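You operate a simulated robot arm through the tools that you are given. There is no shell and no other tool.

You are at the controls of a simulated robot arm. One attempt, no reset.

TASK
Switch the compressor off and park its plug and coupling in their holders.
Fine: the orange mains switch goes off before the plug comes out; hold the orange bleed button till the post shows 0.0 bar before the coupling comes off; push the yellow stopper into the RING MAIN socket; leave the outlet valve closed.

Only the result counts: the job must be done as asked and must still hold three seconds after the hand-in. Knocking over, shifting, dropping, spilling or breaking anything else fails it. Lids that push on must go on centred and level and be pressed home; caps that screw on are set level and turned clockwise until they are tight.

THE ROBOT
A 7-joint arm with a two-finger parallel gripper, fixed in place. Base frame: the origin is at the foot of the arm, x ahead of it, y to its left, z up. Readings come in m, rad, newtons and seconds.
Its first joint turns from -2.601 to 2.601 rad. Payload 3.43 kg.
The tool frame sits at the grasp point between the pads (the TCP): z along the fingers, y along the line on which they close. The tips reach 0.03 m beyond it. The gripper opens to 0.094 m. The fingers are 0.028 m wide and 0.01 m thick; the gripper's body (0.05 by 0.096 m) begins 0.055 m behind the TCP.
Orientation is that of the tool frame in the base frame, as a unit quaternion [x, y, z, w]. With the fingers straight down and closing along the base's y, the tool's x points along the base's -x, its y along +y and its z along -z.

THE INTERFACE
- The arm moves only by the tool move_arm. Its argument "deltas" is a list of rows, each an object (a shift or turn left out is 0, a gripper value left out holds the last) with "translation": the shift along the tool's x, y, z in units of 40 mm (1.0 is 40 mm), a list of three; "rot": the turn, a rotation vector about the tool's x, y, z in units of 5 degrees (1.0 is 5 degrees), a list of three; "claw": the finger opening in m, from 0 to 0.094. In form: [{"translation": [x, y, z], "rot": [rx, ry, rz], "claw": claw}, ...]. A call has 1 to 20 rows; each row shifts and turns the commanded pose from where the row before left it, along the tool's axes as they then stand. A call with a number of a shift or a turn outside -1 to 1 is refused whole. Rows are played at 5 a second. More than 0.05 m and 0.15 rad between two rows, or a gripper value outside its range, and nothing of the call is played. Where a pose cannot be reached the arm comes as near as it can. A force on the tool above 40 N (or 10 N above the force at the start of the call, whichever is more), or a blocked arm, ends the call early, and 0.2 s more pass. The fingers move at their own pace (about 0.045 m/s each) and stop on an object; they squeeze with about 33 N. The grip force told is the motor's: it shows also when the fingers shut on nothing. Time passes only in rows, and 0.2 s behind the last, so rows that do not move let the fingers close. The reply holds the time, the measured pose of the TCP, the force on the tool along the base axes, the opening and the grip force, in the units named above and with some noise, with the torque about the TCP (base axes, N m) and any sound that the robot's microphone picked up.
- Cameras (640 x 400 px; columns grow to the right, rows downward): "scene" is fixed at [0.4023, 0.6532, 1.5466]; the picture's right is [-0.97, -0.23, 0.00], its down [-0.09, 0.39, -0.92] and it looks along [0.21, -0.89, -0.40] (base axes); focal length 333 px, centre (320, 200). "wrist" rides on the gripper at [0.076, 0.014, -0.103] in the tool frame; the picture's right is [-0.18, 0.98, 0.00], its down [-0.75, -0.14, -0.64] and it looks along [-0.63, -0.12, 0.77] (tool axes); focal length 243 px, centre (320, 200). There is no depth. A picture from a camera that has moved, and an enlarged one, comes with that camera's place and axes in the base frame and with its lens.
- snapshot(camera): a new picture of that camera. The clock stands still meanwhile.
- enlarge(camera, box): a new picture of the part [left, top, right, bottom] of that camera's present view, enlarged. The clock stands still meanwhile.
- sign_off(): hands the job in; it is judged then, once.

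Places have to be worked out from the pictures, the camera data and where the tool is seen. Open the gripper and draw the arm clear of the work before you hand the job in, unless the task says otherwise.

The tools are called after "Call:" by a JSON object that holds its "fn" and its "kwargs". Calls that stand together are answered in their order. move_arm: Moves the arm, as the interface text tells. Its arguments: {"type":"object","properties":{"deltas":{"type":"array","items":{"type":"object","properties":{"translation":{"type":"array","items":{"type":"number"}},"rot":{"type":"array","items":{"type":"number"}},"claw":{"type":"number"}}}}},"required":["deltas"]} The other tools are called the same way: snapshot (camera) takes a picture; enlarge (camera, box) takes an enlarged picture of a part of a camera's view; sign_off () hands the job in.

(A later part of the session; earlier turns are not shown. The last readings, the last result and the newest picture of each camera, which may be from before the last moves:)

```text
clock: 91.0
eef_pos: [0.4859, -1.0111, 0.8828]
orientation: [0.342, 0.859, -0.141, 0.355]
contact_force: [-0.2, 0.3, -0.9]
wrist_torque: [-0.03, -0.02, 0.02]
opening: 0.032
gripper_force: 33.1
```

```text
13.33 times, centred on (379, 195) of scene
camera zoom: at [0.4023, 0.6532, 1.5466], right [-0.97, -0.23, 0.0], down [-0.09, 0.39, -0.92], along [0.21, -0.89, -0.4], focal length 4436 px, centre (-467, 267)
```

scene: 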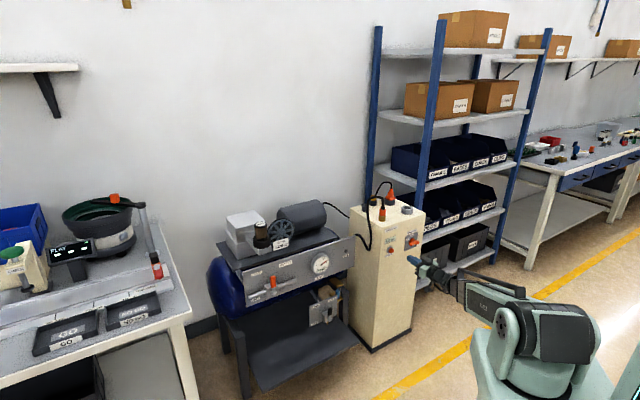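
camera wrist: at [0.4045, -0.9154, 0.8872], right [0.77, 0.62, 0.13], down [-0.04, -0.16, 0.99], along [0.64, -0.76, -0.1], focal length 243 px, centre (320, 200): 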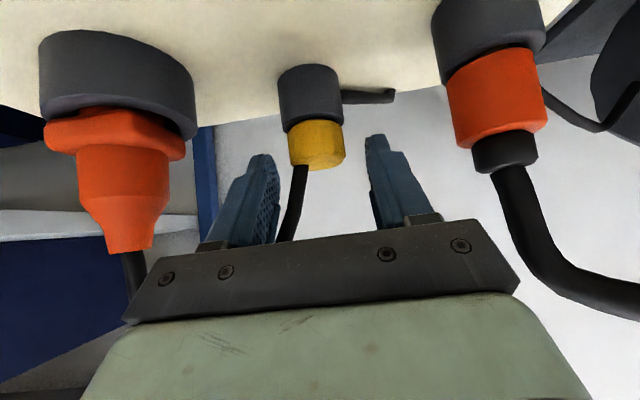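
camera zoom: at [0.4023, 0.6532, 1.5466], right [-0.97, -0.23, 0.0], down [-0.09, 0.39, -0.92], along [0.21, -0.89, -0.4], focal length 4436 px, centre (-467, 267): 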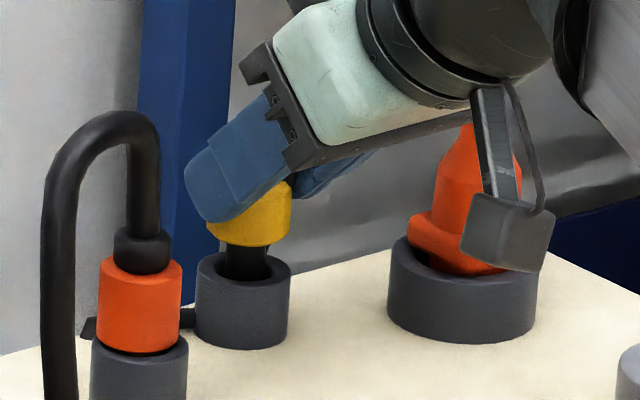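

The stopper comes out with its black bung. I lift it clear, draw it straight back, then move across toward the brass RING MAIN socket.

Call:
{"fn": "move_arm", "kwargs": {"deltas": [{"translation": [-0.25, 0, -0.25]}, {"translation": [-0.25, 0, -0.25]}, {"translation": [-0.25, 0, -0.25]}, {"translation": [-0.25, 0, -0.25]}, {"translation": [0.42, 0, -0.42]}, {"translation": [0.42, 0, -0.42]}, {"translation": [0.42, 0, -0.42]}, {"translation": [0.42, 0, -0.42]}, {"translation": [0.4, 0, -0.4]}, {"translation": [0, 0.5, 0]}, {"translation": [0, 0.5, 0]}, {"translation": [0, 0.5, 0]}, {"translation": [0, 0.55, 0]}, {}]}}

Call:
{"fn": "snapshot", "kwargs": {"camera": "wrist"}}

Call:
{"fn": "enlarge", "kwargs": {"camera": "wrist", "box": [220, 0, 400, 180]}}

Call:
{"fn": "enlarge", "kwargs": {"camera": "scene", "box": [345, 165, 425, 215]}}

```text
clock: 94.0
eef_pos: [0.4563, -0.8705, 0.9398]
orientation: [0.341, 0.858, -0.142, 0.356]
contact_force: [0.2, -0.3, -0.3]
wrist_torque: [0.0, 0.0, 0.04]
opening: 0.0319
gripper_force: 32.8
```

```text
taken
camera wrist: at [0.3759, -0.773, 0.9593], right [0.77, 0.62, 0.13], down [-0.04, -0.16, 0.99], along [0.64, -0.77, -0.1], focal length 243 px, centre (320, 200)
```

wrist: 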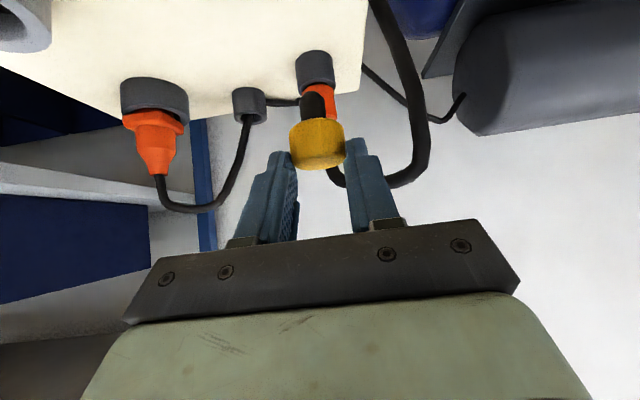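

```text
2.22 times, centred on (310, 90) of wrist
camera zoom: at [0.3759, -0.773, 0.9593], right [0.77, 0.62, 0.13], down [-0.04, -0.16, 0.99], along [0.64, -0.77, -0.1], focal length 539 px, centre (342, 444)
```

zoom: 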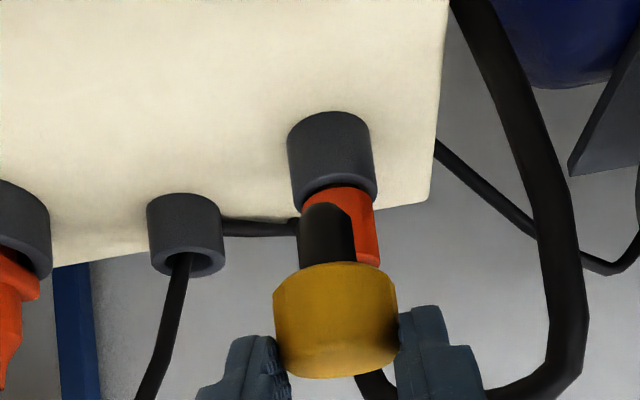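

```text
8.00 times, centred on (385, 190) of scene
camera zoom: at [0.4023, 0.6532, 1.5466], right [-0.97, -0.23, 0.0], down [-0.09, 0.39, -0.92], along [0.21, -0.89, -0.4], focal length 2662 px, centre (-200, 280)
```

zoom: 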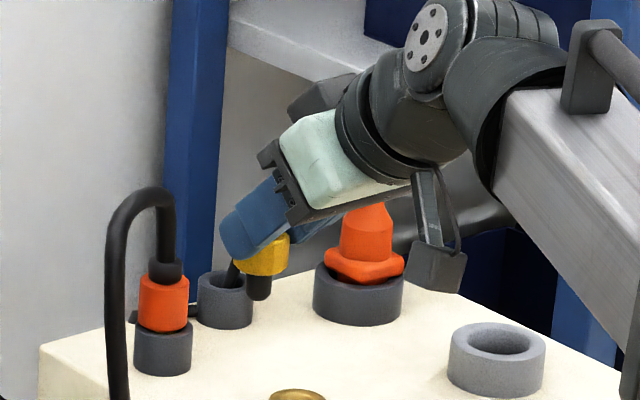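

The stopper is held well. By my numbers the brass socket axis is 44 mm back and 4 mm left of it, so I move there and check.

Call:
{"fn": "move_arm", "kwargs": {"deltas": [{"translation": [0.39, 0.09, -0.39]}, {"translation": [0.39, 0, -0.39]}, {}]}}

Call:
{"fn": "enlarge", "kwargs": {"camera": "wrist", "box": [230, 0, 390, 160]}}

Call:
{"fn": "enlarge", "kwargs": {"camera": "scene", "box": [364, 190, 404, 215]}}

```text
clock: 94.8
eef_pos: [0.4276, -0.8377, 0.9397]
orientation: [0.342, 0.859, -0.141, 0.355]
contact_force: [0.7, -0.4, -0.6]
wrist_torque: [-0.02, 0.01, 0.02]
opening: 0.0319
gripper_force: 32.5
```

```text
2.50 times, centred on (310, 80) of wrist
camera zoom: at [0.3459, -0.7412, 0.959], right [0.77, 0.62, 0.13], down [-0.04, -0.16, 0.99], along [0.64, -0.76, -0.1], focal length 606 px, centre (345, 500)
```

zoom: 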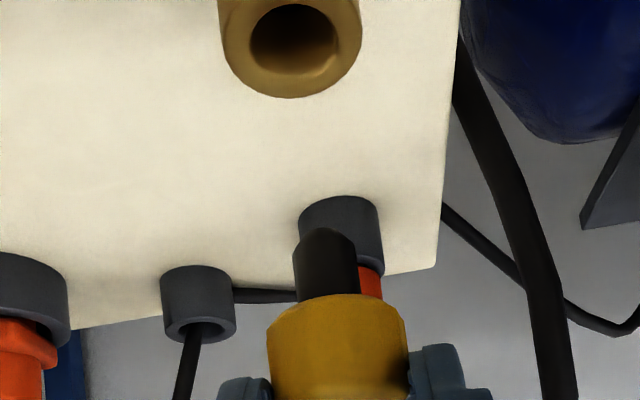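

```text
16.00 times, centred on (384, 202) of scene
camera zoom: at [0.4023, 0.6532, 1.5466], right [-0.97, -0.23, 0.0], down [-0.09, 0.39, -0.92], along [0.21, -0.89, -0.4], focal length 5323 px, centre (-704, 160)
```

zoom: 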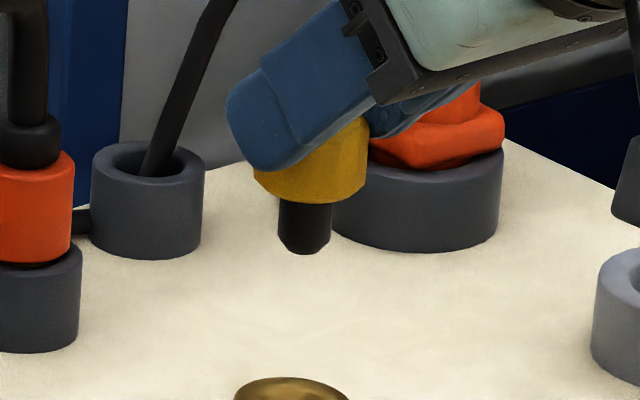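

The bung lines up with the brass socket in the scene view. I lower 35 mm and recheck alignment close up.

Call:
{"fn": "move_arm", "kwargs": {"deltas": [{"translation": [0.3, 0, 0.33]}, {"translation": [0.3, 0, 0.3]}, {}]}}

Call:
{"fn": "enlarge", "kwargs": {"camera": "wrist", "box": [260, 20, 380, 140]}}

Call:
{"fn": "enlarge", "kwargs": {"camera": "scene", "box": [364, 195, 404, 220]}}

```text
clock: 95.6
eef_pos: [0.4276, -0.8373, 0.9048]
orientation: [0.341, 0.858, -0.142, 0.356]
contact_force: [0.5, 0.3, -0.9]
wrist_torque: [0.01, -0.03, 0.02]
opening: 0.032
gripper_force: 32.9
```

```text
3.33 times, centred on (320, 80) of wrist
camera zoom: at [0.3463, -0.7409, 0.9238], right [0.77, 0.62, 0.13], down [-0.04, -0.16, 0.99], along [0.64, -0.76, -0.1], focal length 809 px, centre (320, 600)
```

zoom: 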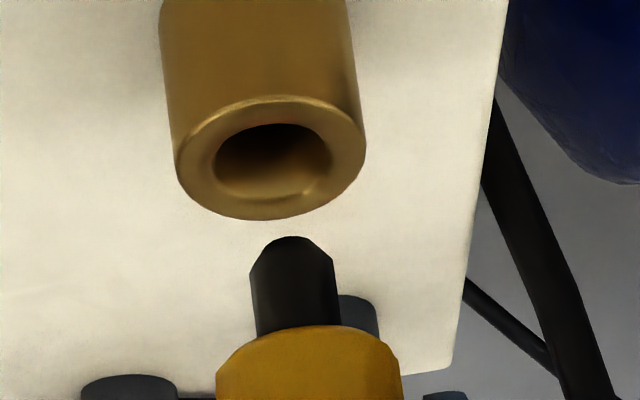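

```text
16.00 times, centred on (384, 208) of scene
camera zoom: at [0.4023, 0.6532, 1.5466], right [-0.97, -0.23, 0.0], down [-0.09, 0.39, -0.92], along [0.21, -0.89, -0.4], focal length 5323 px, centre (-704, 80)
```

zoom: 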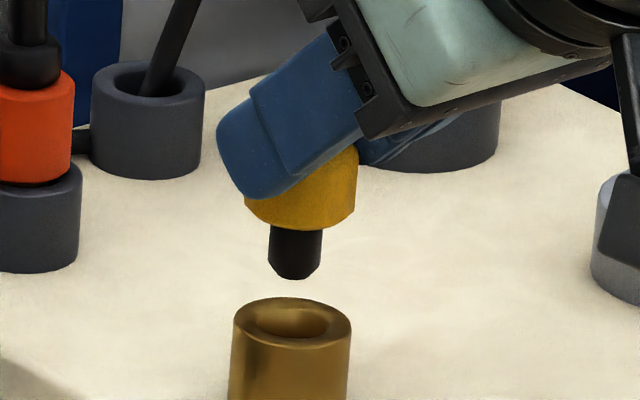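

The fits suggest about 3 mm deeper and 2 mm right. I apply that and lower toward the socket in small steps.

Call:
{"fn": "move_arm", "kwargs": {"deltas": [{"translation": [-0.055, -0.05, 0.055]}, {"translation": [0.1, 0, 0.1]}, {"translation": [0.1, 0, 0.1]}, {}]}}

Call:
{"fn": "enlarge", "kwargs": {"camera": "wrist", "box": [260, 20, 380, 140]}}

Call:
{"fn": "enlarge", "kwargs": {"camera": "scene", "box": [364, 195, 404, 220]}}

```text
clock: 96.6
eef_pos: [0.4294, -0.8417, 0.8943]
orientation: [0.341, 0.858, -0.141, 0.356]
contact_force: [0.3, -0.9, -0.6]
wrist_torque: [0.01, -0.01, 0.02]
opening: 0.0321
gripper_force: 33.3
```

```text
3.33 times, centred on (320, 80) of wrist
camera zoom: at [0.3471, -0.7447, 0.9122], right [0.77, 0.62, 0.13], down [-0.04, -0.16, 0.99], along [0.64, -0.76, -0.1], focal length 809 px, centre (320, 600)
```

zoom: 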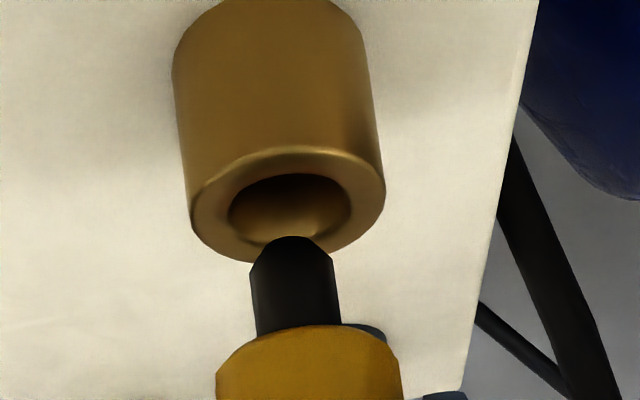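

```text
16.00 times, centred on (384, 208) of scene
camera zoom: at [0.4023, 0.6532, 1.5466], right [-0.97, -0.23, 0.0], down [-0.09, 0.39, -0.92], along [0.21, -0.89, -0.4], focal length 5323 px, centre (-704, 80)
```

zoom: 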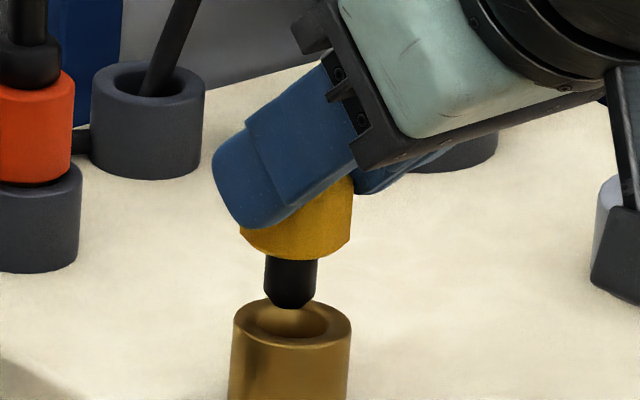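

The bung is centred over the hole in both views, about 7 mm above it. I lower on.

Call:
{"fn": "move_arm", "kwargs": {"deltas": [{"translation": [0.07, 0, 0.06]}, {"translation": [0.07, 0, 0.07]}, {"translation": [0.07, 0, 0.07]}, {}]}}

Call:
{"fn": "enlarge", "kwargs": {"camera": "wrist", "box": [260, 20, 380, 140]}}

Call:
{"fn": "enlarge", "kwargs": {"camera": "scene", "box": [364, 195, 404, 220]}}

```text
clock: 97.6
eef_pos: [0.4276, -0.8409, 0.8798]
orientation: [0.341, 0.86, -0.14, 0.353]
contact_force: [0.8, 1.8, -2.3]
wrist_torque: [0.08, 0.0, 0.02]
opening: 0.0316
gripper_force: 33.3
```

```text
3.33 times, centred on (320, 80) of wrist
camera zoom: at [0.3458, -0.7443, 0.8997], right [0.77, 0.63, 0.13], down [-0.04, -0.16, 0.99], along [0.64, -0.76, -0.1], focal length 809 px, centre (320, 600)
```

zoom: 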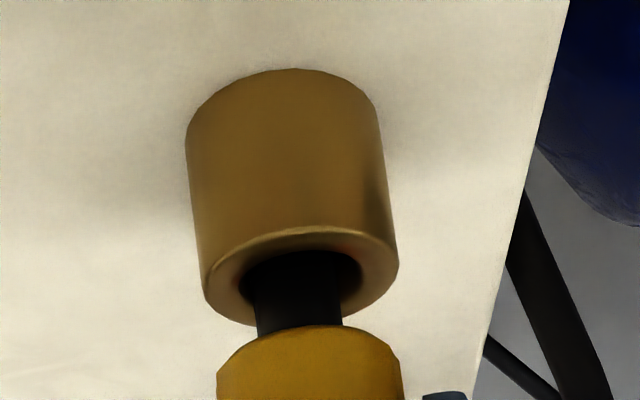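

```text
16.00 times, centred on (384, 208) of scene
camera zoom: at [0.4023, 0.6532, 1.5466], right [-0.97, -0.23, 0.0], down [-0.09, 0.39, -0.92], along [0.21, -0.89, -0.4], focal length 5323 px, centre (-704, 80)
```

zoom: 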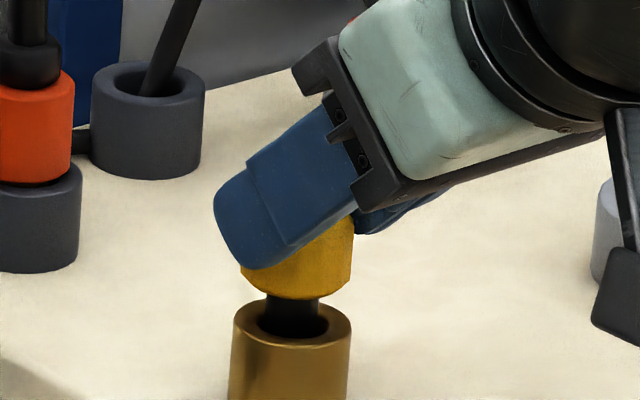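

The bung is entering the socket, centred. I continue down, watching force.

Call:
{"fn": "move_arm", "kwargs": {"deltas": [{"translation": [0.07, 0, 0.07]}, {"translation": [0.07, 0, 0.07]}, {"translation": [0.05, 0, 0.05]}, {}]}}

Call:
{"fn": "enlarge", "kwargs": {"camera": "scene", "box": [364, 195, 404, 220]}}

```text
clock: 98.6
eef_pos: [0.4291, -0.84, 0.8701]
orientation: [0.342, 0.858, -0.142, 0.355]
contact_force: [-2.3, 10.2, 2.3]
wrist_torque: [0.52, 0.06, 0.14]
opening: 0.0315
gripper_force: 33.1
```

```text
16.00 times, centred on (384, 208) of scene
camera zoom: at [0.4023, 0.6532, 1.5466], right [-0.97, -0.23, 0.0], down [-0.09, 0.39, -0.92], along [0.21, -0.89, -0.4], focal length 5323 px, centre (-704, 80)
```

zoom: 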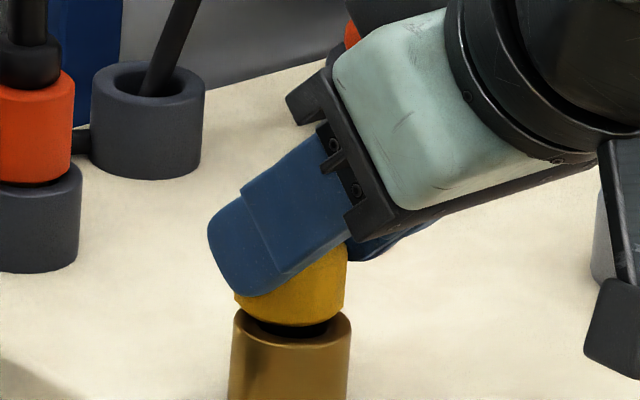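

There is a side load of about 10 N, so the bung sits slightly deep and right. I ease 2 mm back and 1.4 mm left, then push down further.

Call:
{"fn": "move_arm", "kwargs": {"deltas": [{"translation": [0.035, 0.035, -0.035]}, {"translation": [0.035, 0, 0.035]}, {"translation": [0.035, 0, 0.035]}, {}]}}

Call:
{"fn": "enlarge", "kwargs": {"camera": "scene", "box": [364, 195, 404, 220]}}

```text
clock: 99.6
eef_pos: [0.4268, -0.8372, 0.8671]
orientation: [0.342, 0.858, -0.142, 0.356]
contact_force: [1.3, -6.7, 16.9]
wrist_torque: [-0.65, -0.23, -0.09]
opening: 0.0318
gripper_force: 33.3
```

```text
16.00 times, centred on (384, 208) of scene
camera zoom: at [0.4023, 0.6532, 1.5466], right [-0.97, -0.23, 0.0], down [-0.09, 0.39, -0.92], along [0.21, -0.89, -0.4], focal length 5323 px, centre (-704, 80)
```

zoom: 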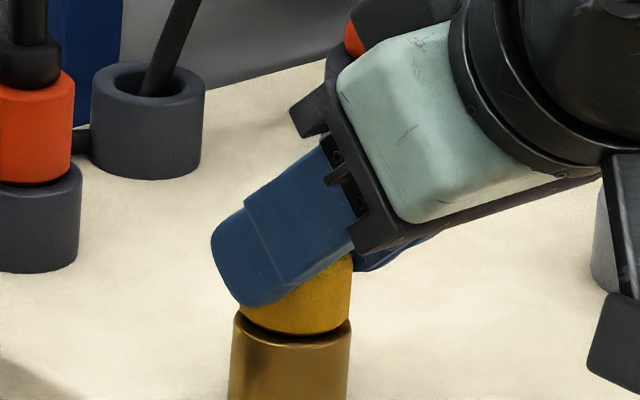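

The stopper is almost home, with 17 N on it. I trim back half the shift and press down further.

Call:
{"fn": "move_arm", "kwargs": {"deltas": [{"translation": [-0.015, -0.015, 0.015]}, {"translation": [0.03, 0, 0.03]}, {"translation": [0.03, 0, 0.03]}, {}]}}

Call:
{"fn": "enlarge", "kwargs": {"camera": "scene", "box": [364, 195, 404, 220]}}

Call:
{"fn": "enlarge", "kwargs": {"camera": "wrist", "box": [260, 40, 380, 160]}}

```text
clock: 100.6
eef_pos: [0.4275, -0.8391, 0.8626]
orientation: [0.341, 0.858, -0.142, 0.356]
contact_force: [0.4, -0.6, 20.3]
wrist_torque: [-0.23, -0.24, 0.04]
opening: 0.032
gripper_force: 33.1
```

```text
16.00 times, centred on (384, 208) of scene
camera zoom: at [0.4023, 0.6532, 1.5466], right [-0.97, -0.23, 0.0], down [-0.09, 0.39, -0.92], along [0.21, -0.89, -0.4], focal length 5323 px, centre (-704, 80)
```

zoom: 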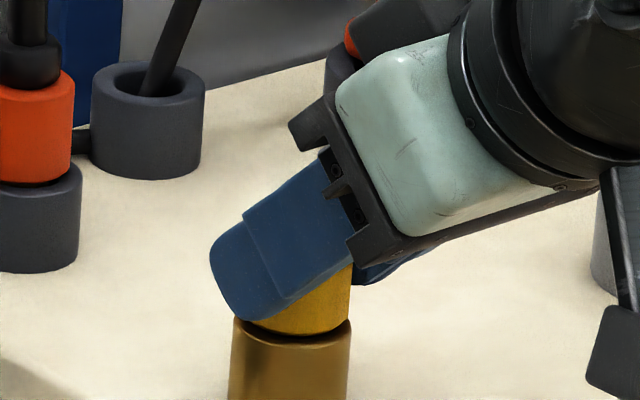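

```text
3.33 times, centred on (320, 100) of wrist
camera zoom: at [0.3455, -0.7428, 0.8826], right [0.77, 0.63, 0.13], down [-0.04, -0.16, 0.99], along [0.64, -0.76, -0.1], focal length 809 px, centre (320, 533)
```

zoom: 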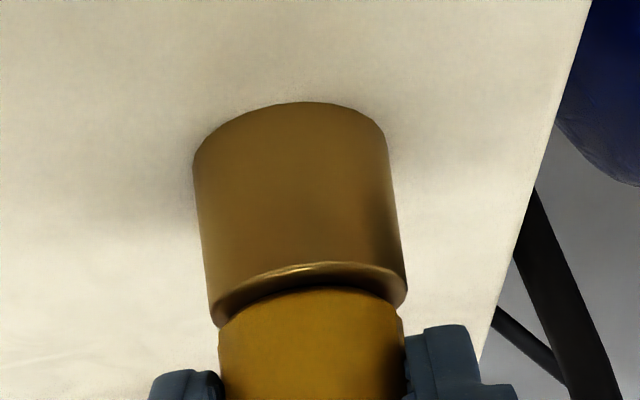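

Force is 20 N, but the wrist view shows the stopper has slipped a few mm up between the fingers, so it may not be home yet. I release, back off and inspect.

Call:
{"fn": "move_arm", "kwargs": {"deltas": [{"translation": [-0.03, 0, -0.03]}, {"claw": 0.055}, {}, {}, {"translation": [0, 0, -0.4]}, {"translation": [0, 0, -0.6]}, {"translation": [0, 0, -0.7]}, {"translation": [0, 0, -0.7]}, {}]}}

Call:
{"fn": "enlarge", "kwargs": {"camera": "scene", "box": [364, 195, 404, 220]}}

Call:
{"fn": "enlarge", "kwargs": {"camera": "wrist", "box": [240, 20, 400, 150]}}

```text
clock: 102.6
eef_pos: [0.3775, -0.793, 0.9341]
orientation: [0.342, 0.858, -0.142, 0.356]
contact_force: [-0.3, 0.8, 0.5]
wrist_torque: [0.0, 0.02, 0.0]
opening: 0.0551
gripper_force: 0.0
```

```text
16.00 times, centred on (384, 208) of scene
camera zoom: at [0.4023, 0.6532, 1.5466], right [-0.97, -0.23, 0.0], down [-0.09, 0.39, -0.92], along [0.21, -0.89, -0.4], focal length 5323 px, centre (-704, 80)
```

zoom: 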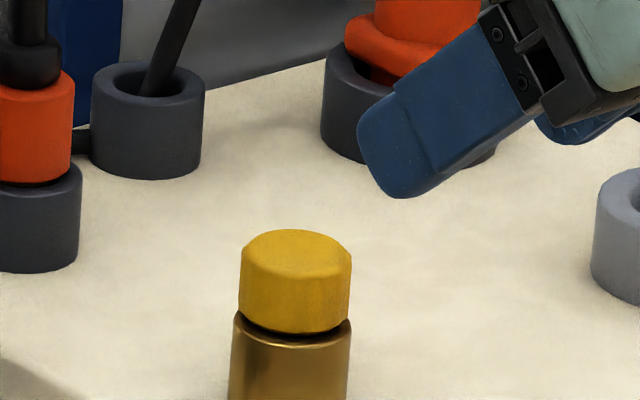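

```text
3.08 times, centred on (320, 85) of wrist
camera zoom: at [0.2963, -0.6957, 0.9526], right [0.77, 0.62, 0.13], down [-0.04, -0.16, 0.99], along [0.64, -0.76, -0.1], focal length 746 px, centre (320, 554)
```

zoom: 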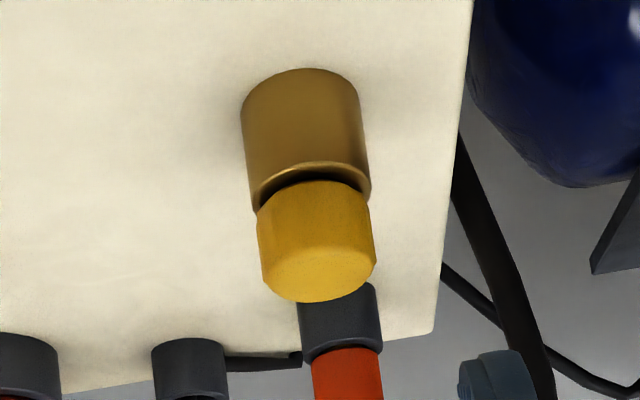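

The stopper sits in the socket, but I measure a gap of perhaps 3-5 mm under its head. I'll press it home from above: rise, turn the tool straight down and close the fingers.

Call:
{"fn": "move_arm", "kwargs": {"deltas": [{"translation": [-0.45, 0, -0.45], "claw": 0.0}, {"translation": [-0.45, 0, -0.45]}, {"rot": [0, 1, 0]}, {"rot": [0, 1, 0]}, {"rot": [0, 1, 0]}, {"rot": [0, 1, 0]}, {"rot": [0, 1, 0]}, {"rot": [0, 1, 0]}, {"rot": [0, 1, 0]}, {"rot": [0, 1, 0]}, {"rot": [0, 1, 0]}, {}]}}

Call:
{"fn": "snapshot", "kwargs": {"camera": "wrist"}}

Call:
{"fn": "snapshot", "kwargs": {"camera": "scene"}}

```text
clock: 105.2
eef_pos: [0.3789, -0.7929, 0.9843]
orientation: [0.37, 0.929, 0.0, -0.002]
contact_force: [0.4, 0.2, 0.5]
wrist_torque: [-0.04, -0.01, 0.02]
opening: 0.0001
gripper_force: 33.3
```

```text
taken
camera wrist: at [0.3331, -0.7322, 1.0876], right [0.81, 0.59, 0.0], down [0.45, -0.62, 0.64], along [0.38, -0.52, -0.77], focal length 243 px, centre (320, 200)
```

wrist: 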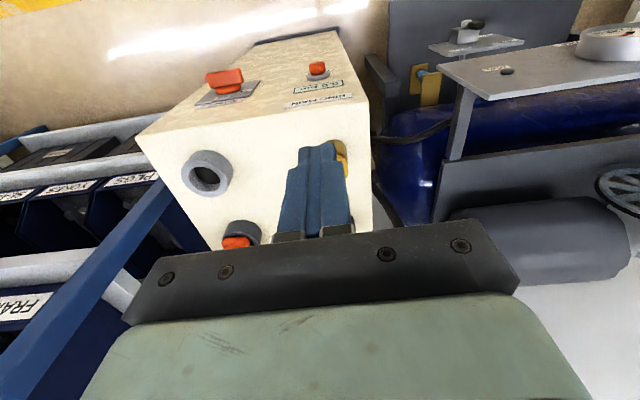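

```text
taken
```

scene: 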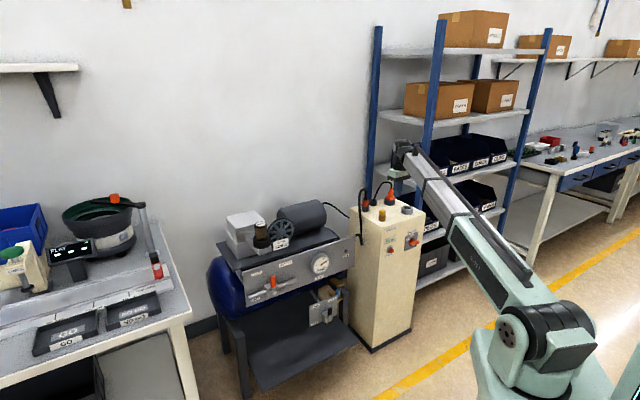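

The tool is vertical. I move over the stopper and descend to about 20 mm above it.

Call:
{"fn": "move_arm", "kwargs": {"deltas": [{"translation": [-0.94, 0, 0]}, {"translation": [-0.94, 0, 0]}, {"translation": [0, 0, 0.6]}, {"translation": [0, 0, 0.6]}, {"translation": [0, 0, 0.55]}, {}]}}

Call:
{"fn": "enlarge", "kwargs": {"camera": "scene", "box": [360, 180, 408, 215]}}

Call:
{"fn": "snapshot", "kwargs": {"camera": "wrist"}}

```text
clock: 106.6
eef_pos: [0.4332, -0.8466, 0.9136]
orientation: [0.37, 0.929, 0.0, 0.0]
contact_force: [-0.5, -0.1, 0.2]
wrist_torque: [0.0, -0.03, -0.02]
opening: 0.0
gripper_force: 32.2
```

```text
11.43 times, centred on (384, 198) of scene
camera zoom: at [0.4023, 0.6532, 1.5466], right [-0.97, -0.23, 0.0], down [-0.09, 0.39, -0.92], along [0.21, -0.89, -0.4], focal length 3802 px, centre (-411, 229)
```

zoom: 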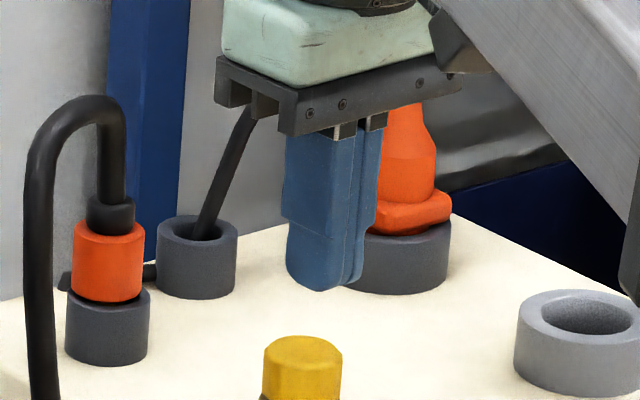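

```text
taken
camera wrist: at [0.3883, -0.7839, 1.0176], right [0.81, 0.59, 0.0], down [0.45, -0.62, 0.64], along [0.38, -0.52, -0.77], focal length 243 px, centre (320, 200)
```

wrist: 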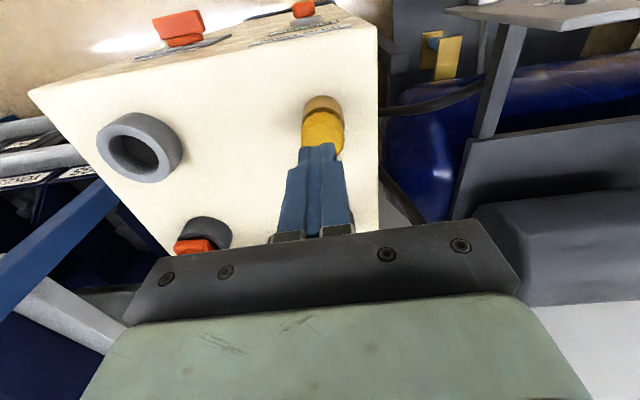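

In the scene view the fingertips look about 8 mm to the right of the stopper. I zoom in with the wrist camera to correct this before pressing.

Call:
{"fn": "enlarge", "kwargs": {"camera": "wrist", "box": [260, 70, 400, 210]}}

Call:
{"fn": "enlarge", "kwargs": {"camera": "scene", "box": [366, 190, 406, 215]}}

```text
2.86 times, centred on (330, 140) of wrist
camera zoom: at [0.3883, -0.7839, 1.0176], right [0.81, 0.59, 0.0], down [0.45, -0.62, 0.64], along [0.38, -0.52, -0.77], focal length 693 px, centre (291, 371)
```

zoom: 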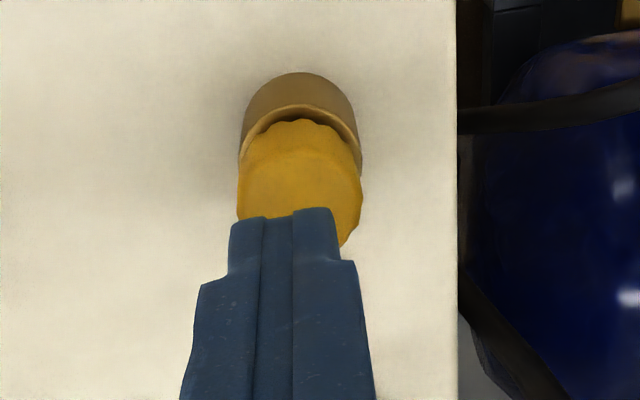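

```text
16.00 times, centred on (386, 202) of scene
camera zoom: at [0.4023, 0.6532, 1.5466], right [-0.97, -0.23, 0.0], down [-0.09, 0.39, -0.92], along [0.21, -0.89, -0.4], focal length 5323 px, centre (-736, 160)
```

zoom: 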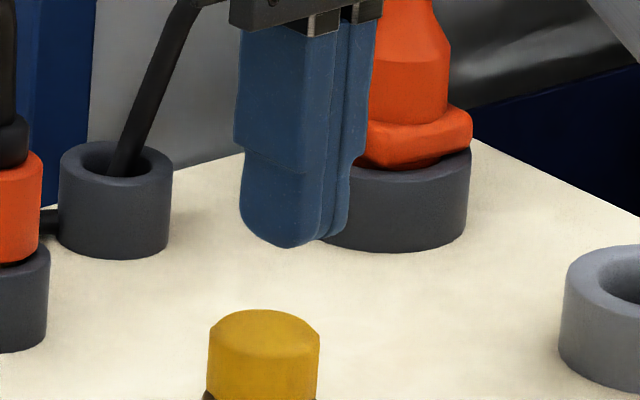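

Both views now agree the stopper axis is about 11 mm further ahead of the tool, with no sideways error. I shift and recheck.

Call:
{"fn": "move_arm", "kwargs": {"deltas": [{"translation": [-0.275, 0, 0]}, {}]}}

Call:
{"fn": "enlarge", "kwargs": {"camera": "wrist", "box": [260, 70, 400, 210]}}

Call:
{"fn": "enlarge", "kwargs": {"camera": "scene", "box": [366, 190, 406, 215]}}

```text
clock: 107.2
eef_pos: [0.4433, -0.8534, 0.9146]
orientation: [0.37, 0.929, 0.0, 0.0]
contact_force: [-0.1, 0.4, 0.3]
wrist_torque: [-0.06, 0.01, 0.02]
opening: 0.0001
gripper_force: 33.2
```

```text
2.86 times, centred on (330, 140) of wrist
camera zoom: at [0.3963, -0.7909, 1.0169], right [0.81, 0.59, 0.0], down [0.45, -0.62, 0.64], along [0.38, -0.52, -0.77], focal length 693 px, centre (291, 371)
```

zoom: 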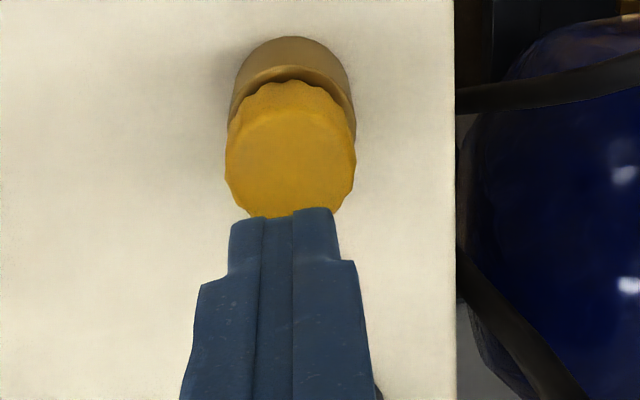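

```text
16.00 times, centred on (386, 202) of scene
camera zoom: at [0.4023, 0.6532, 1.5466], right [-0.97, -0.23, 0.0], down [-0.09, 0.39, -0.92], along [0.21, -0.89, -0.4], focal length 5323 px, centre (-736, 160)
```

zoom: 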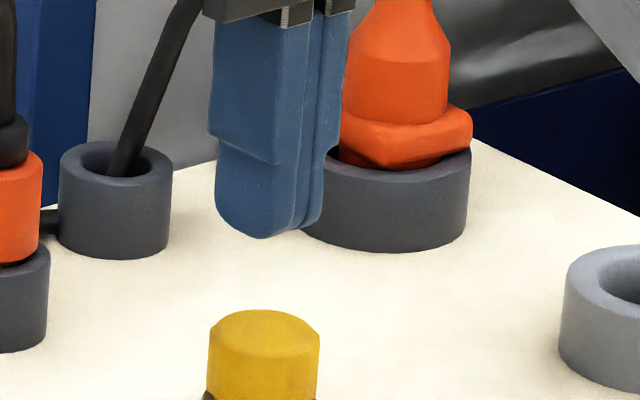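

The views disagree on depth because of the height gap, so I lower the fingertips to just above the stopper, where parallax no longer matters.

Call:
{"fn": "move_arm", "kwargs": {"deltas": [{"translation": [0, 0, 0.25]}, {"translation": [0, 0, 0.2]}, {}]}}

Call:
{"fn": "enlarge", "kwargs": {"camera": "wrist", "box": [260, 70, 400, 210]}}

Call:
{"fn": "enlarge", "kwargs": {"camera": "scene", "box": [366, 195, 406, 220]}}

```text
clock: 108.0
eef_pos: [0.4406, -0.8531, 0.895]
orientation: [0.37, 0.929, 0.0, 0.0]
contact_force: [-0.1, 0.0, -0.5]
wrist_torque: [0.02, 0.0, 0.01]
opening: 0.0
gripper_force: 32.8
```

```text
2.86 times, centred on (330, 140) of wrist
camera zoom: at [0.3961, -0.7908, 0.999], right [0.81, 0.59, 0.0], down [0.45, -0.62, 0.64], along [0.38, -0.52, -0.77], focal length 693 px, centre (291, 371)
```

zoom: 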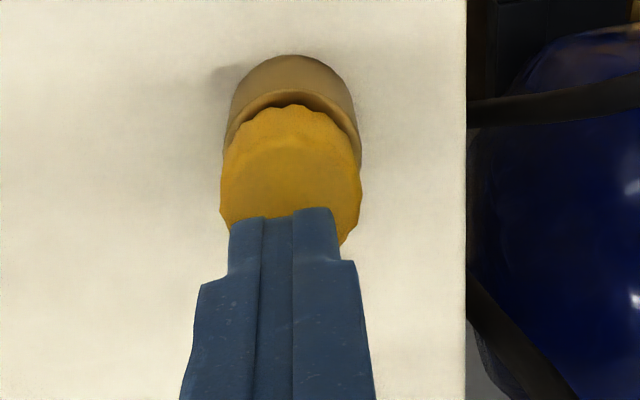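

```text
16.00 times, centred on (386, 208) of scene
camera zoom: at [0.4023, 0.6532, 1.5466], right [-0.97, -0.23, 0.0], down [-0.09, 0.39, -0.92], along [0.21, -0.89, -0.4], focal length 5323 px, centre (-736, 80)
```

zoom: 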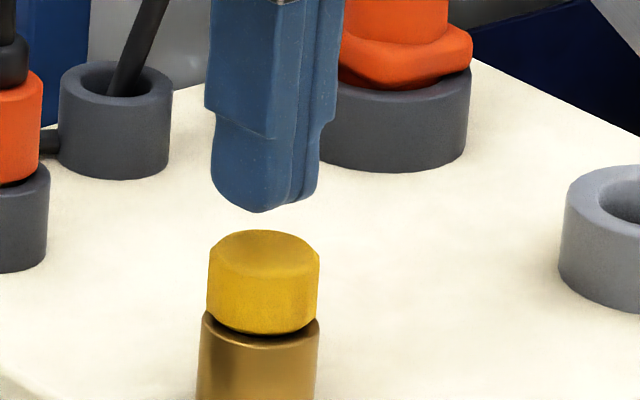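

With the height gap nearly gone, all cues put the stopper only 2-5 mm nearer the robot. I shift 3.5 mm back and lower slowly onto its top.

Call:
{"fn": "move_arm", "kwargs": {"deltas": [{"translation": [0.0875, 0, 0]}, {"translation": [0, 0, 0.08]}, {"translation": [0, 0, 0.06]}, {}]}}

Call:
{"fn": "enlarge", "kwargs": {"camera": "scene", "box": [366, 195, 406, 220]}}

Call:
{"fn": "enlarge", "kwargs": {"camera": "wrist", "box": [260, 70, 400, 210]}}

```text
clock: 109.0
eef_pos: [0.4416, -0.8507, 0.8899]
orientation: [0.369, 0.929, 0.0, 0.0]
contact_force: [-0.5, -0.7, -0.6]
wrist_torque: [-0.03, -0.01, 0.01]
opening: 0.0002
gripper_force: 33.1
```

```text
16.00 times, centred on (386, 208) of scene
camera zoom: at [0.4023, 0.6532, 1.5466], right [-0.97, -0.23, 0.0], down [-0.09, 0.39, -0.92], along [0.21, -0.89, -0.4], focal length 5323 px, centre (-736, 80)
```

zoom: 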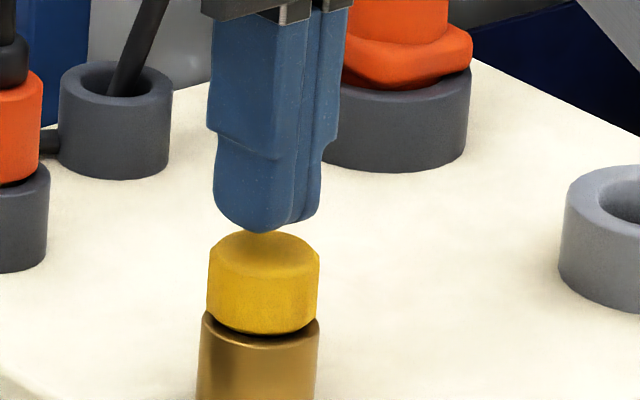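

```text
2.86 times, centred on (330, 140) of wrist
camera zoom: at [0.3949, -0.7883, 0.9935], right [0.81, 0.59, 0.0], down [0.45, -0.62, 0.64], along [0.38, -0.52, -0.77], focal length 693 px, centre (291, 371)
```

zoom: 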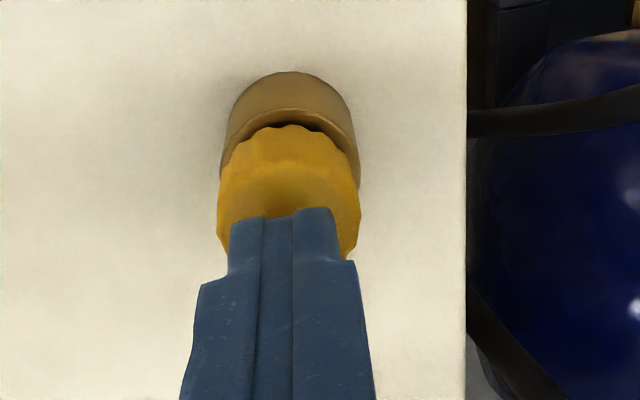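

The shading shows the fingertips over the rear half of the stopper. I shift another 6.5 mm toward the robot and check.

Call:
{"fn": "move_arm", "kwargs": {"deltas": [{"translation": [0.1625, 0, 0]}, {}]}}

Call:
{"fn": "enlarge", "kwargs": {"camera": "scene", "box": [366, 195, 406, 220]}}

Call:
{"fn": "enlarge", "kwargs": {"camera": "wrist", "box": [260, 70, 400, 210]}}

```text
clock: 109.6
eef_pos: [0.4345, -0.8457, 0.8915]
orientation: [0.369, 0.929, -0.001, 0.0]
contact_force: [-0.3, 0.5, 0.1]
wrist_torque: [0.0, 0.0, 0.0]
opening: 0.0001
gripper_force: 33.2
```

```text
16.00 times, centred on (386, 208) of scene
camera zoom: at [0.4023, 0.6532, 1.5466], right [-0.97, -0.23, 0.0], down [-0.09, 0.39, -0.92], along [0.21, -0.89, -0.4], focal length 5323 px, centre (-736, 80)
```

zoom: 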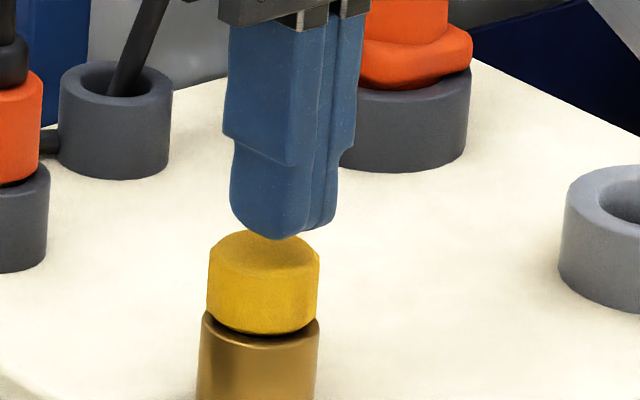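

```text
2.86 times, centred on (330, 140) of wrist
camera zoom: at [0.3897, -0.7836, 0.994], right [0.81, 0.59, 0.0], down [0.45, -0.62, 0.64], along [0.38, -0.52, -0.77], focal length 693 px, centre (291, 371)
```

zoom: 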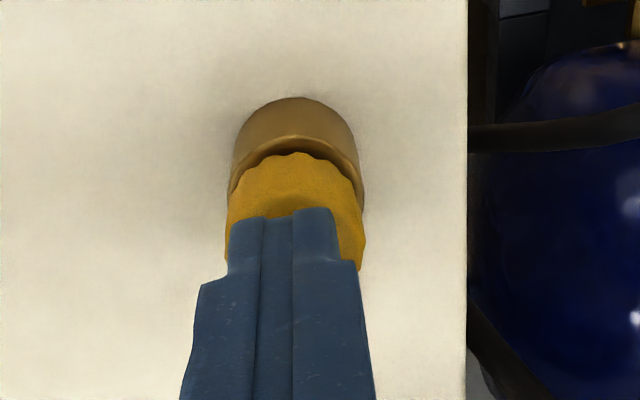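

The wrist geometry says aligned while the scene hints at a small offset. A light touch will settle it, because the torque reading shows where the contact lies. I lower gently.

Call:
{"fn": "move_arm", "kwargs": {"deltas": [{"translation": [0, 0, 0.04]}, {"translation": [0, 0, 0.04]}, {"translation": [0, 0, 0.04]}, {}]}}

```text
clock: 110.6
eef_pos: [0.4345, -0.8469, 0.8847]
orientation: [0.37, 0.929, 0.0, 0.0]
contact_force: [0.9, 0.9, -0.2]
wrist_torque: [0.0, 0.03, 0.01]
opening: 0.0
gripper_force: 33.0
```

No contact yet at tip height 0.855, so I continue gently.

Call:
{"fn": "move_arm", "kwargs": {"deltas": [{"translation": [0, 0, 0.04]}, {"translation": [0, 0, 0.04]}, {}]}}

Call:
{"fn": "enlarge", "kwargs": {"camera": "scene", "box": [366, 195, 406, 220]}}

```text
clock: 111.4
eef_pos: [0.4345, -0.846, 0.8822]
orientation: [0.369, 0.929, 0.0, 0.0]
contact_force: [-0.5, 0.0, 0.0]
wrist_torque: [0.01, 0.0, 0.01]
opening: 0.0
gripper_force: 32.8
```

```text
16.00 times, centred on (386, 208) of scene
camera zoom: at [0.4023, 0.6532, 1.5466], right [-0.97, -0.23, 0.0], down [-0.09, 0.39, -0.92], along [0.21, -0.89, -0.4], focal length 5323 px, centre (-736, 80)
```

zoom: 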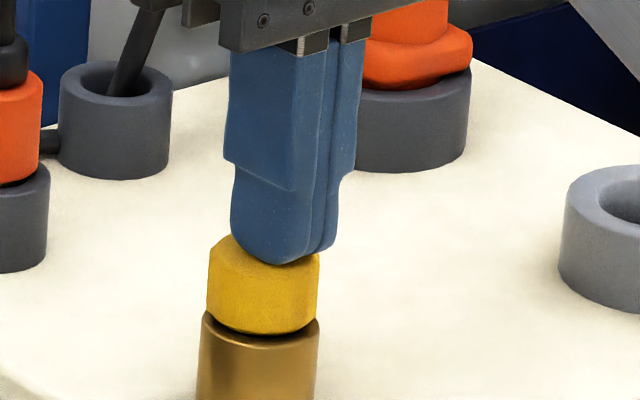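

Still no contact. I check the wrist view at this height for the final sideways offset.

Call:
{"fn": "enlarge", "kwargs": {"camera": "wrist", "box": [260, 70, 400, 210]}}

```text
2.86 times, centred on (330, 140) of wrist
camera zoom: at [0.3889, -0.7842, 0.9856], right [0.81, 0.59, 0.0], down [0.45, -0.62, 0.64], along [0.38, -0.52, -0.77], focal length 693 px, centre (291, 371)
```

zoom: 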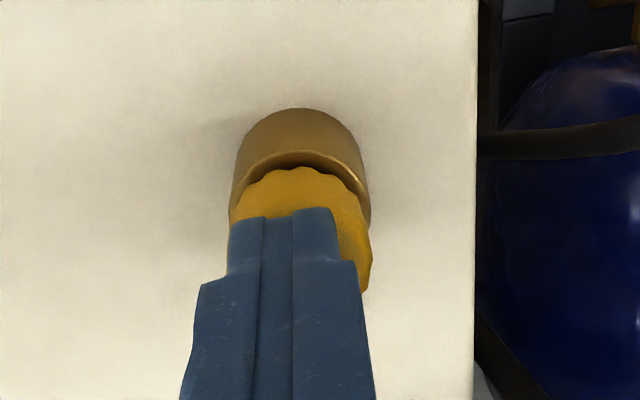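

The stopper is about 2-3 mm to the left. I shift that and keep lowering to contact.

Call:
{"fn": "move_arm", "kwargs": {"deltas": [{"translation": [0, 0.065, 0]}, {"translation": [0, 0, 0.04]}, {"translation": [0, 0, 0.04]}, {}]}}

```text
clock: 112.4
eef_pos: [0.4359, -0.844, 0.8806]
orientation: [0.37, 0.929, -0.001, 0.0]
contact_force: [1.5, 1.0, 37.3]
wrist_torque: [-0.14, -0.22, 0.02]
opening: 0.0002
gripper_force: 33.0
```

Firm contact at 37 N with hardly any travel, which suggests the stopper is home. I lift off and compare the gap with before.

Call:
{"fn": "move_arm", "kwargs": {"deltas": [{}, {"translation": [0, 0, -0.3]}, {"translation": [0, 0, -0.8]}, {"translation": [0, 0, -0.8]}, {}]}}

Call:
{"fn": "enlarge", "kwargs": {"camera": "scene", "box": [366, 200, 406, 225]}}

Call:
{"fn": "enlarge", "kwargs": {"camera": "wrist", "box": [260, 40, 380, 140]}}

```text
clock: 113.6
eef_pos: [0.4366, -0.8441, 0.9554]
orientation: [0.371, 0.929, 0.001, 0.0]
contact_force: [-0.5, -0.3, 0.3]
wrist_torque: [0.03, 0.04, -0.03]
opening: 0.0001
gripper_force: 32.9
```

```text
16.00 times, centred on (386, 212) of scene
camera zoom: at [0.4023, 0.6532, 1.5466], right [-0.97, -0.23, 0.0], down [-0.09, 0.39, -0.92], along [0.21, -0.89, -0.4], focal length 5323 px, centre (-736, 0)
```

zoom: 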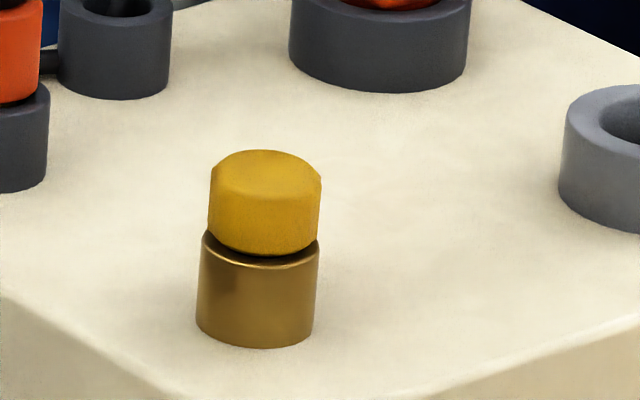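

```text
4.00 times, centred on (320, 90) of wrist
camera zoom: at [0.3917, -0.7818, 1.0581], right [0.81, 0.59, 0.0], down [0.45, -0.62, 0.64], along [0.38, -0.52, -0.77], focal length 970 px, centre (320, 640)
```

zoom: 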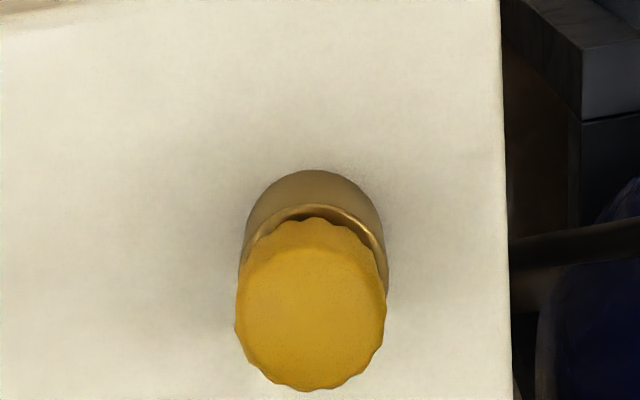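

The off-centre press tilted the stopper: its right/near edge is down on the rim, but its far-left edge is about 3 mm up. The torque put the stopper axis roughly 7 mm ahead of the tool. I shift 8 mm ahead and 2 mm left, then press again to level it and push it home.

Call:
{"fn": "move_arm", "kwargs": {"deltas": [{"translation": [-0.2, 0.05, 0]}, {"translation": [0, 0, 0.6]}, {"translation": [0, 0, 0.5]}, {"translation": [0, 0, 0.4]}, {}]}}

Call:
{"fn": "enlarge", "kwargs": {"camera": "scene", "box": [366, 200, 406, 225]}}

Call:
{"fn": "enlarge", "kwargs": {"camera": "wrist", "box": [260, 70, 400, 210]}}

```text
clock: 114.8
eef_pos: [0.4444, -0.8466, 0.8948]
orientation: [0.37, 0.929, 0.0, 0.0]
contact_force: [-0.7, 0.4, -0.2]
wrist_torque: [-0.01, 0.03, 0.0]
opening: 0.0001
gripper_force: 33.1
```

```text
16.00 times, centred on (386, 212) of scene
camera zoom: at [0.4023, 0.6532, 1.5466], right [-0.97, -0.23, 0.0], down [-0.09, 0.39, -0.92], along [0.21, -0.89, -0.4], focal length 5323 px, centre (-736, 0)
```

zoom: 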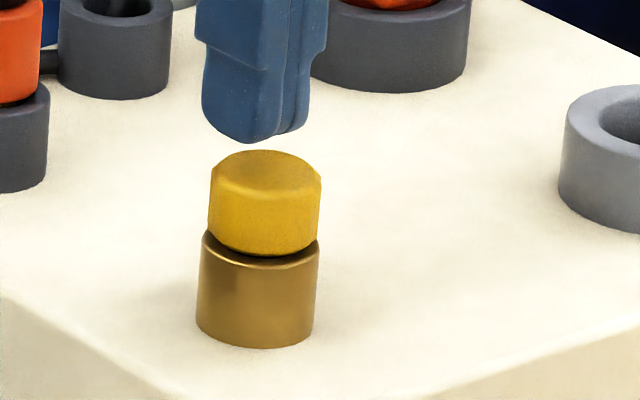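

```text
2.86 times, centred on (330, 140) of wrist
camera zoom: at [0.3984, -0.7847, 0.9978], right [0.81, 0.59, 0.0], down [0.45, -0.62, 0.64], along [0.38, -0.52, -0.77], focal length 693 px, centre (291, 371)
```

zoom: 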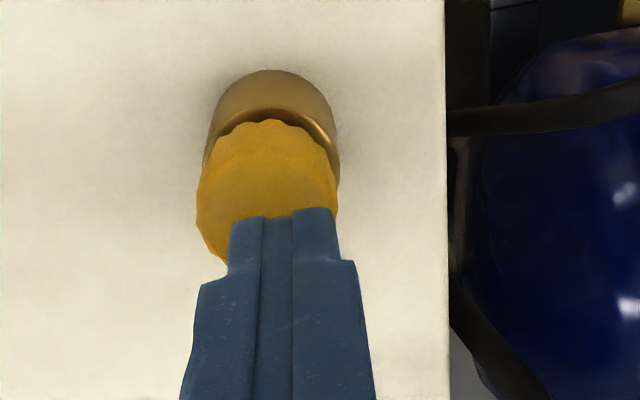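

Now the finger is about 5 mm left and 1 mm deep of centre. I bring it back 2.5 mm, keeping a slight bias to the high side, and lower gently to contact.

Call:
{"fn": "move_arm", "kwargs": {"deltas": [{"translation": [0, -0.0625, 0]}, {"translation": [0, 0, 0.12]}, {"translation": [0, 0, 0.08]}, {"translation": [0, 0, 0.04]}, {"translation": [0, 0, 0.04]}, {}]}}

```text
clock: 116.2
eef_pos: [0.4415, -0.8482, 0.8841]
orientation: [0.37, 0.929, 0.0, 0.0]
contact_force: [0.2, -0.6, 0.2]
wrist_torque: [0.0, -0.01, -0.03]
opening: 0.0
gripper_force: 33.0
```

No contact at tip z≈0.854 yet, so I step down further.

Call:
{"fn": "move_arm", "kwargs": {"deltas": [{"translation": [0, 0, 0.03]}, {"translation": [0, 0, 0.03]}, {}]}}

Call:
{"fn": "enlarge", "kwargs": {"camera": "scene", "box": [366, 200, 406, 225]}}

```text
clock: 117.0
eef_pos: [0.4415, -0.8496, 0.8815]
orientation: [0.37, 0.929, 0.0, 0.0]
contact_force: [1.8, -2.7, 12.7]
wrist_torque: [-0.12, -0.07, 0.05]
opening: 0.0001
gripper_force: 33.5
```

```text
16.00 times, centred on (386, 212) of scene
camera zoom: at [0.4023, 0.6532, 1.5466], right [-0.97, -0.23, 0.0], down [-0.09, 0.39, -0.92], along [0.21, -0.89, -0.4], focal length 5323 px, centre (-736, 0)
```

zoom: 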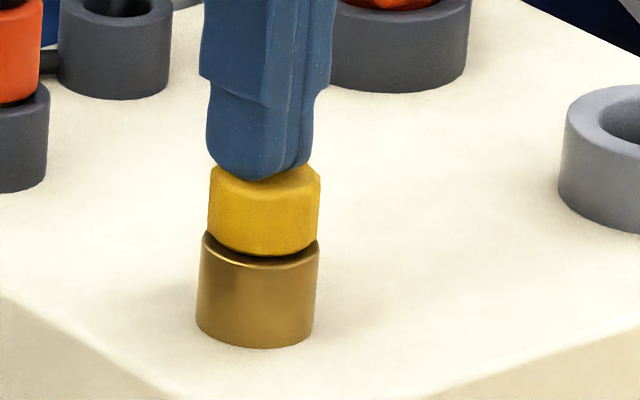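

Contact is now nearly centred by the torque, at 13 N. I press further in small steps.

Call:
{"fn": "move_arm", "kwargs": {"deltas": [{"translation": [0, 0, 0.03]}, {"translation": [0, 0, 0.02]}, {}]}}

Call:
{"fn": "enlarge", "kwargs": {"camera": "scene", "box": [366, 200, 406, 225]}}

```text
clock: 117.8
eef_pos: [0.4408, -0.8484, 0.8802]
orientation: [0.37, 0.929, -0.001, 0.0]
contact_force: [5.1, -1.9, 29.3]
wrist_torque: [-0.2, -0.22, 0.0]
opening: 0.0002
gripper_force: 33.5
```

```text
16.00 times, centred on (386, 212) of scene
camera zoom: at [0.4023, 0.6532, 1.5466], right [-0.97, -0.23, 0.0], down [-0.09, 0.39, -0.92], along [0.21, -0.89, -0.4], focal length 5323 px, centre (-736, 0)
```

zoom: 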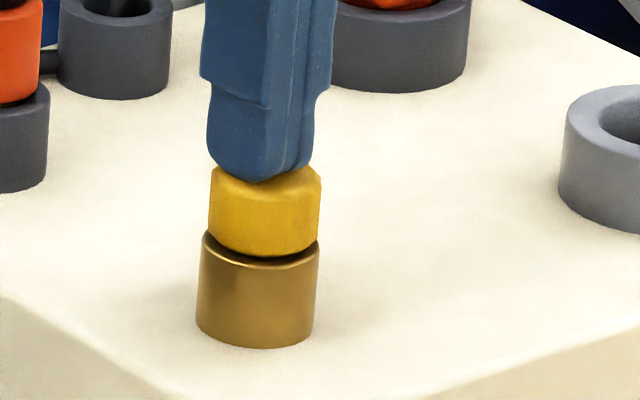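

At 29 N it still looks firm. I push a bit harder to be sure, then lift off and inspect.

Call:
{"fn": "move_arm", "kwargs": {"deltas": [{"translation": [0, 0, 0.025]}, {}, {}]}}

Call:
{"fn": "move_arm", "kwargs": {"deltas": [{"translation": [0, 0, -0.3]}, {"translation": [0, 0, -0.6]}, {"translation": [0, 0, -0.8]}, {}]}}

Call:
{"fn": "enlarge", "kwargs": {"camera": "scene", "box": [366, 200, 406, 225]}}

Call:
{"fn": "enlarge", "kwargs": {"camera": "wrist", "box": [260, 60, 380, 160]}}

```text
clock: 118.3
eef_pos: [0.4417, -0.8499, 0.8811]
orientation: [0.37, 0.929, -0.001, 0.001]
contact_force: [-0.1, 1.9, 13.8]
wrist_torque: [0.11, 0.03, -0.01]
opening: 0.0001
gripper_force: 32.9
stopped in row 2: the force on the tool passed its limit at 41 N (the readings are from after the stop); the commanded pose is now the measured one
```

```text
clock: 119.3
eef_pos: [0.441, -0.847, 0.9489]
orientation: [0.37, 0.929, -0.001, 0.001]
contact_force: [-0.5, 0.2, -0.2]
wrist_torque: [-0.01, -0.03, 0.0]
opening: 0.0
gripper_force: 33.4
```

```text
16.00 times, centred on (386, 212) of scene
camera zoom: at [0.4023, 0.6532, 1.5466], right [-0.97, -0.23, 0.0], down [-0.09, 0.39, -0.92], along [0.21, -0.89, -0.4], focal length 5323 px, centre (-736, 0)
```

zoom: 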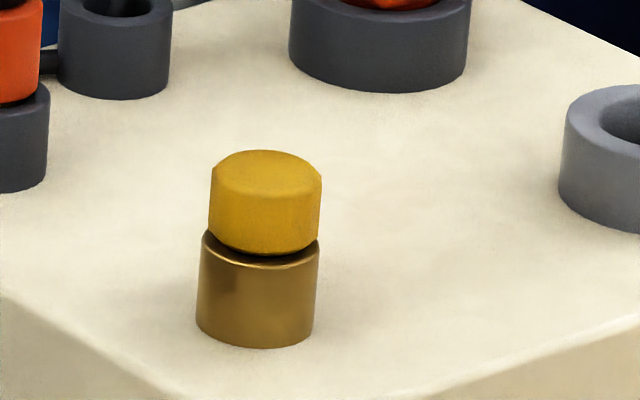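

```text
4.00 times, centred on (320, 110) of wrist
camera zoom: at [0.3956, -0.7848, 1.0519], right [0.81, 0.59, 0.0], down [0.45, -0.62, 0.64], along [0.38, -0.52, -0.77], focal length 970 px, centre (320, 560)
```

zoom: 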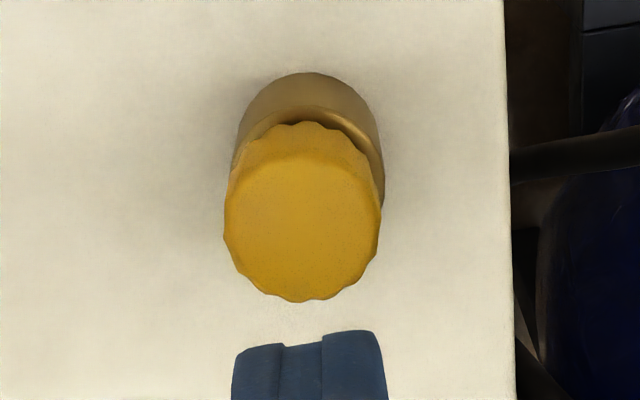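

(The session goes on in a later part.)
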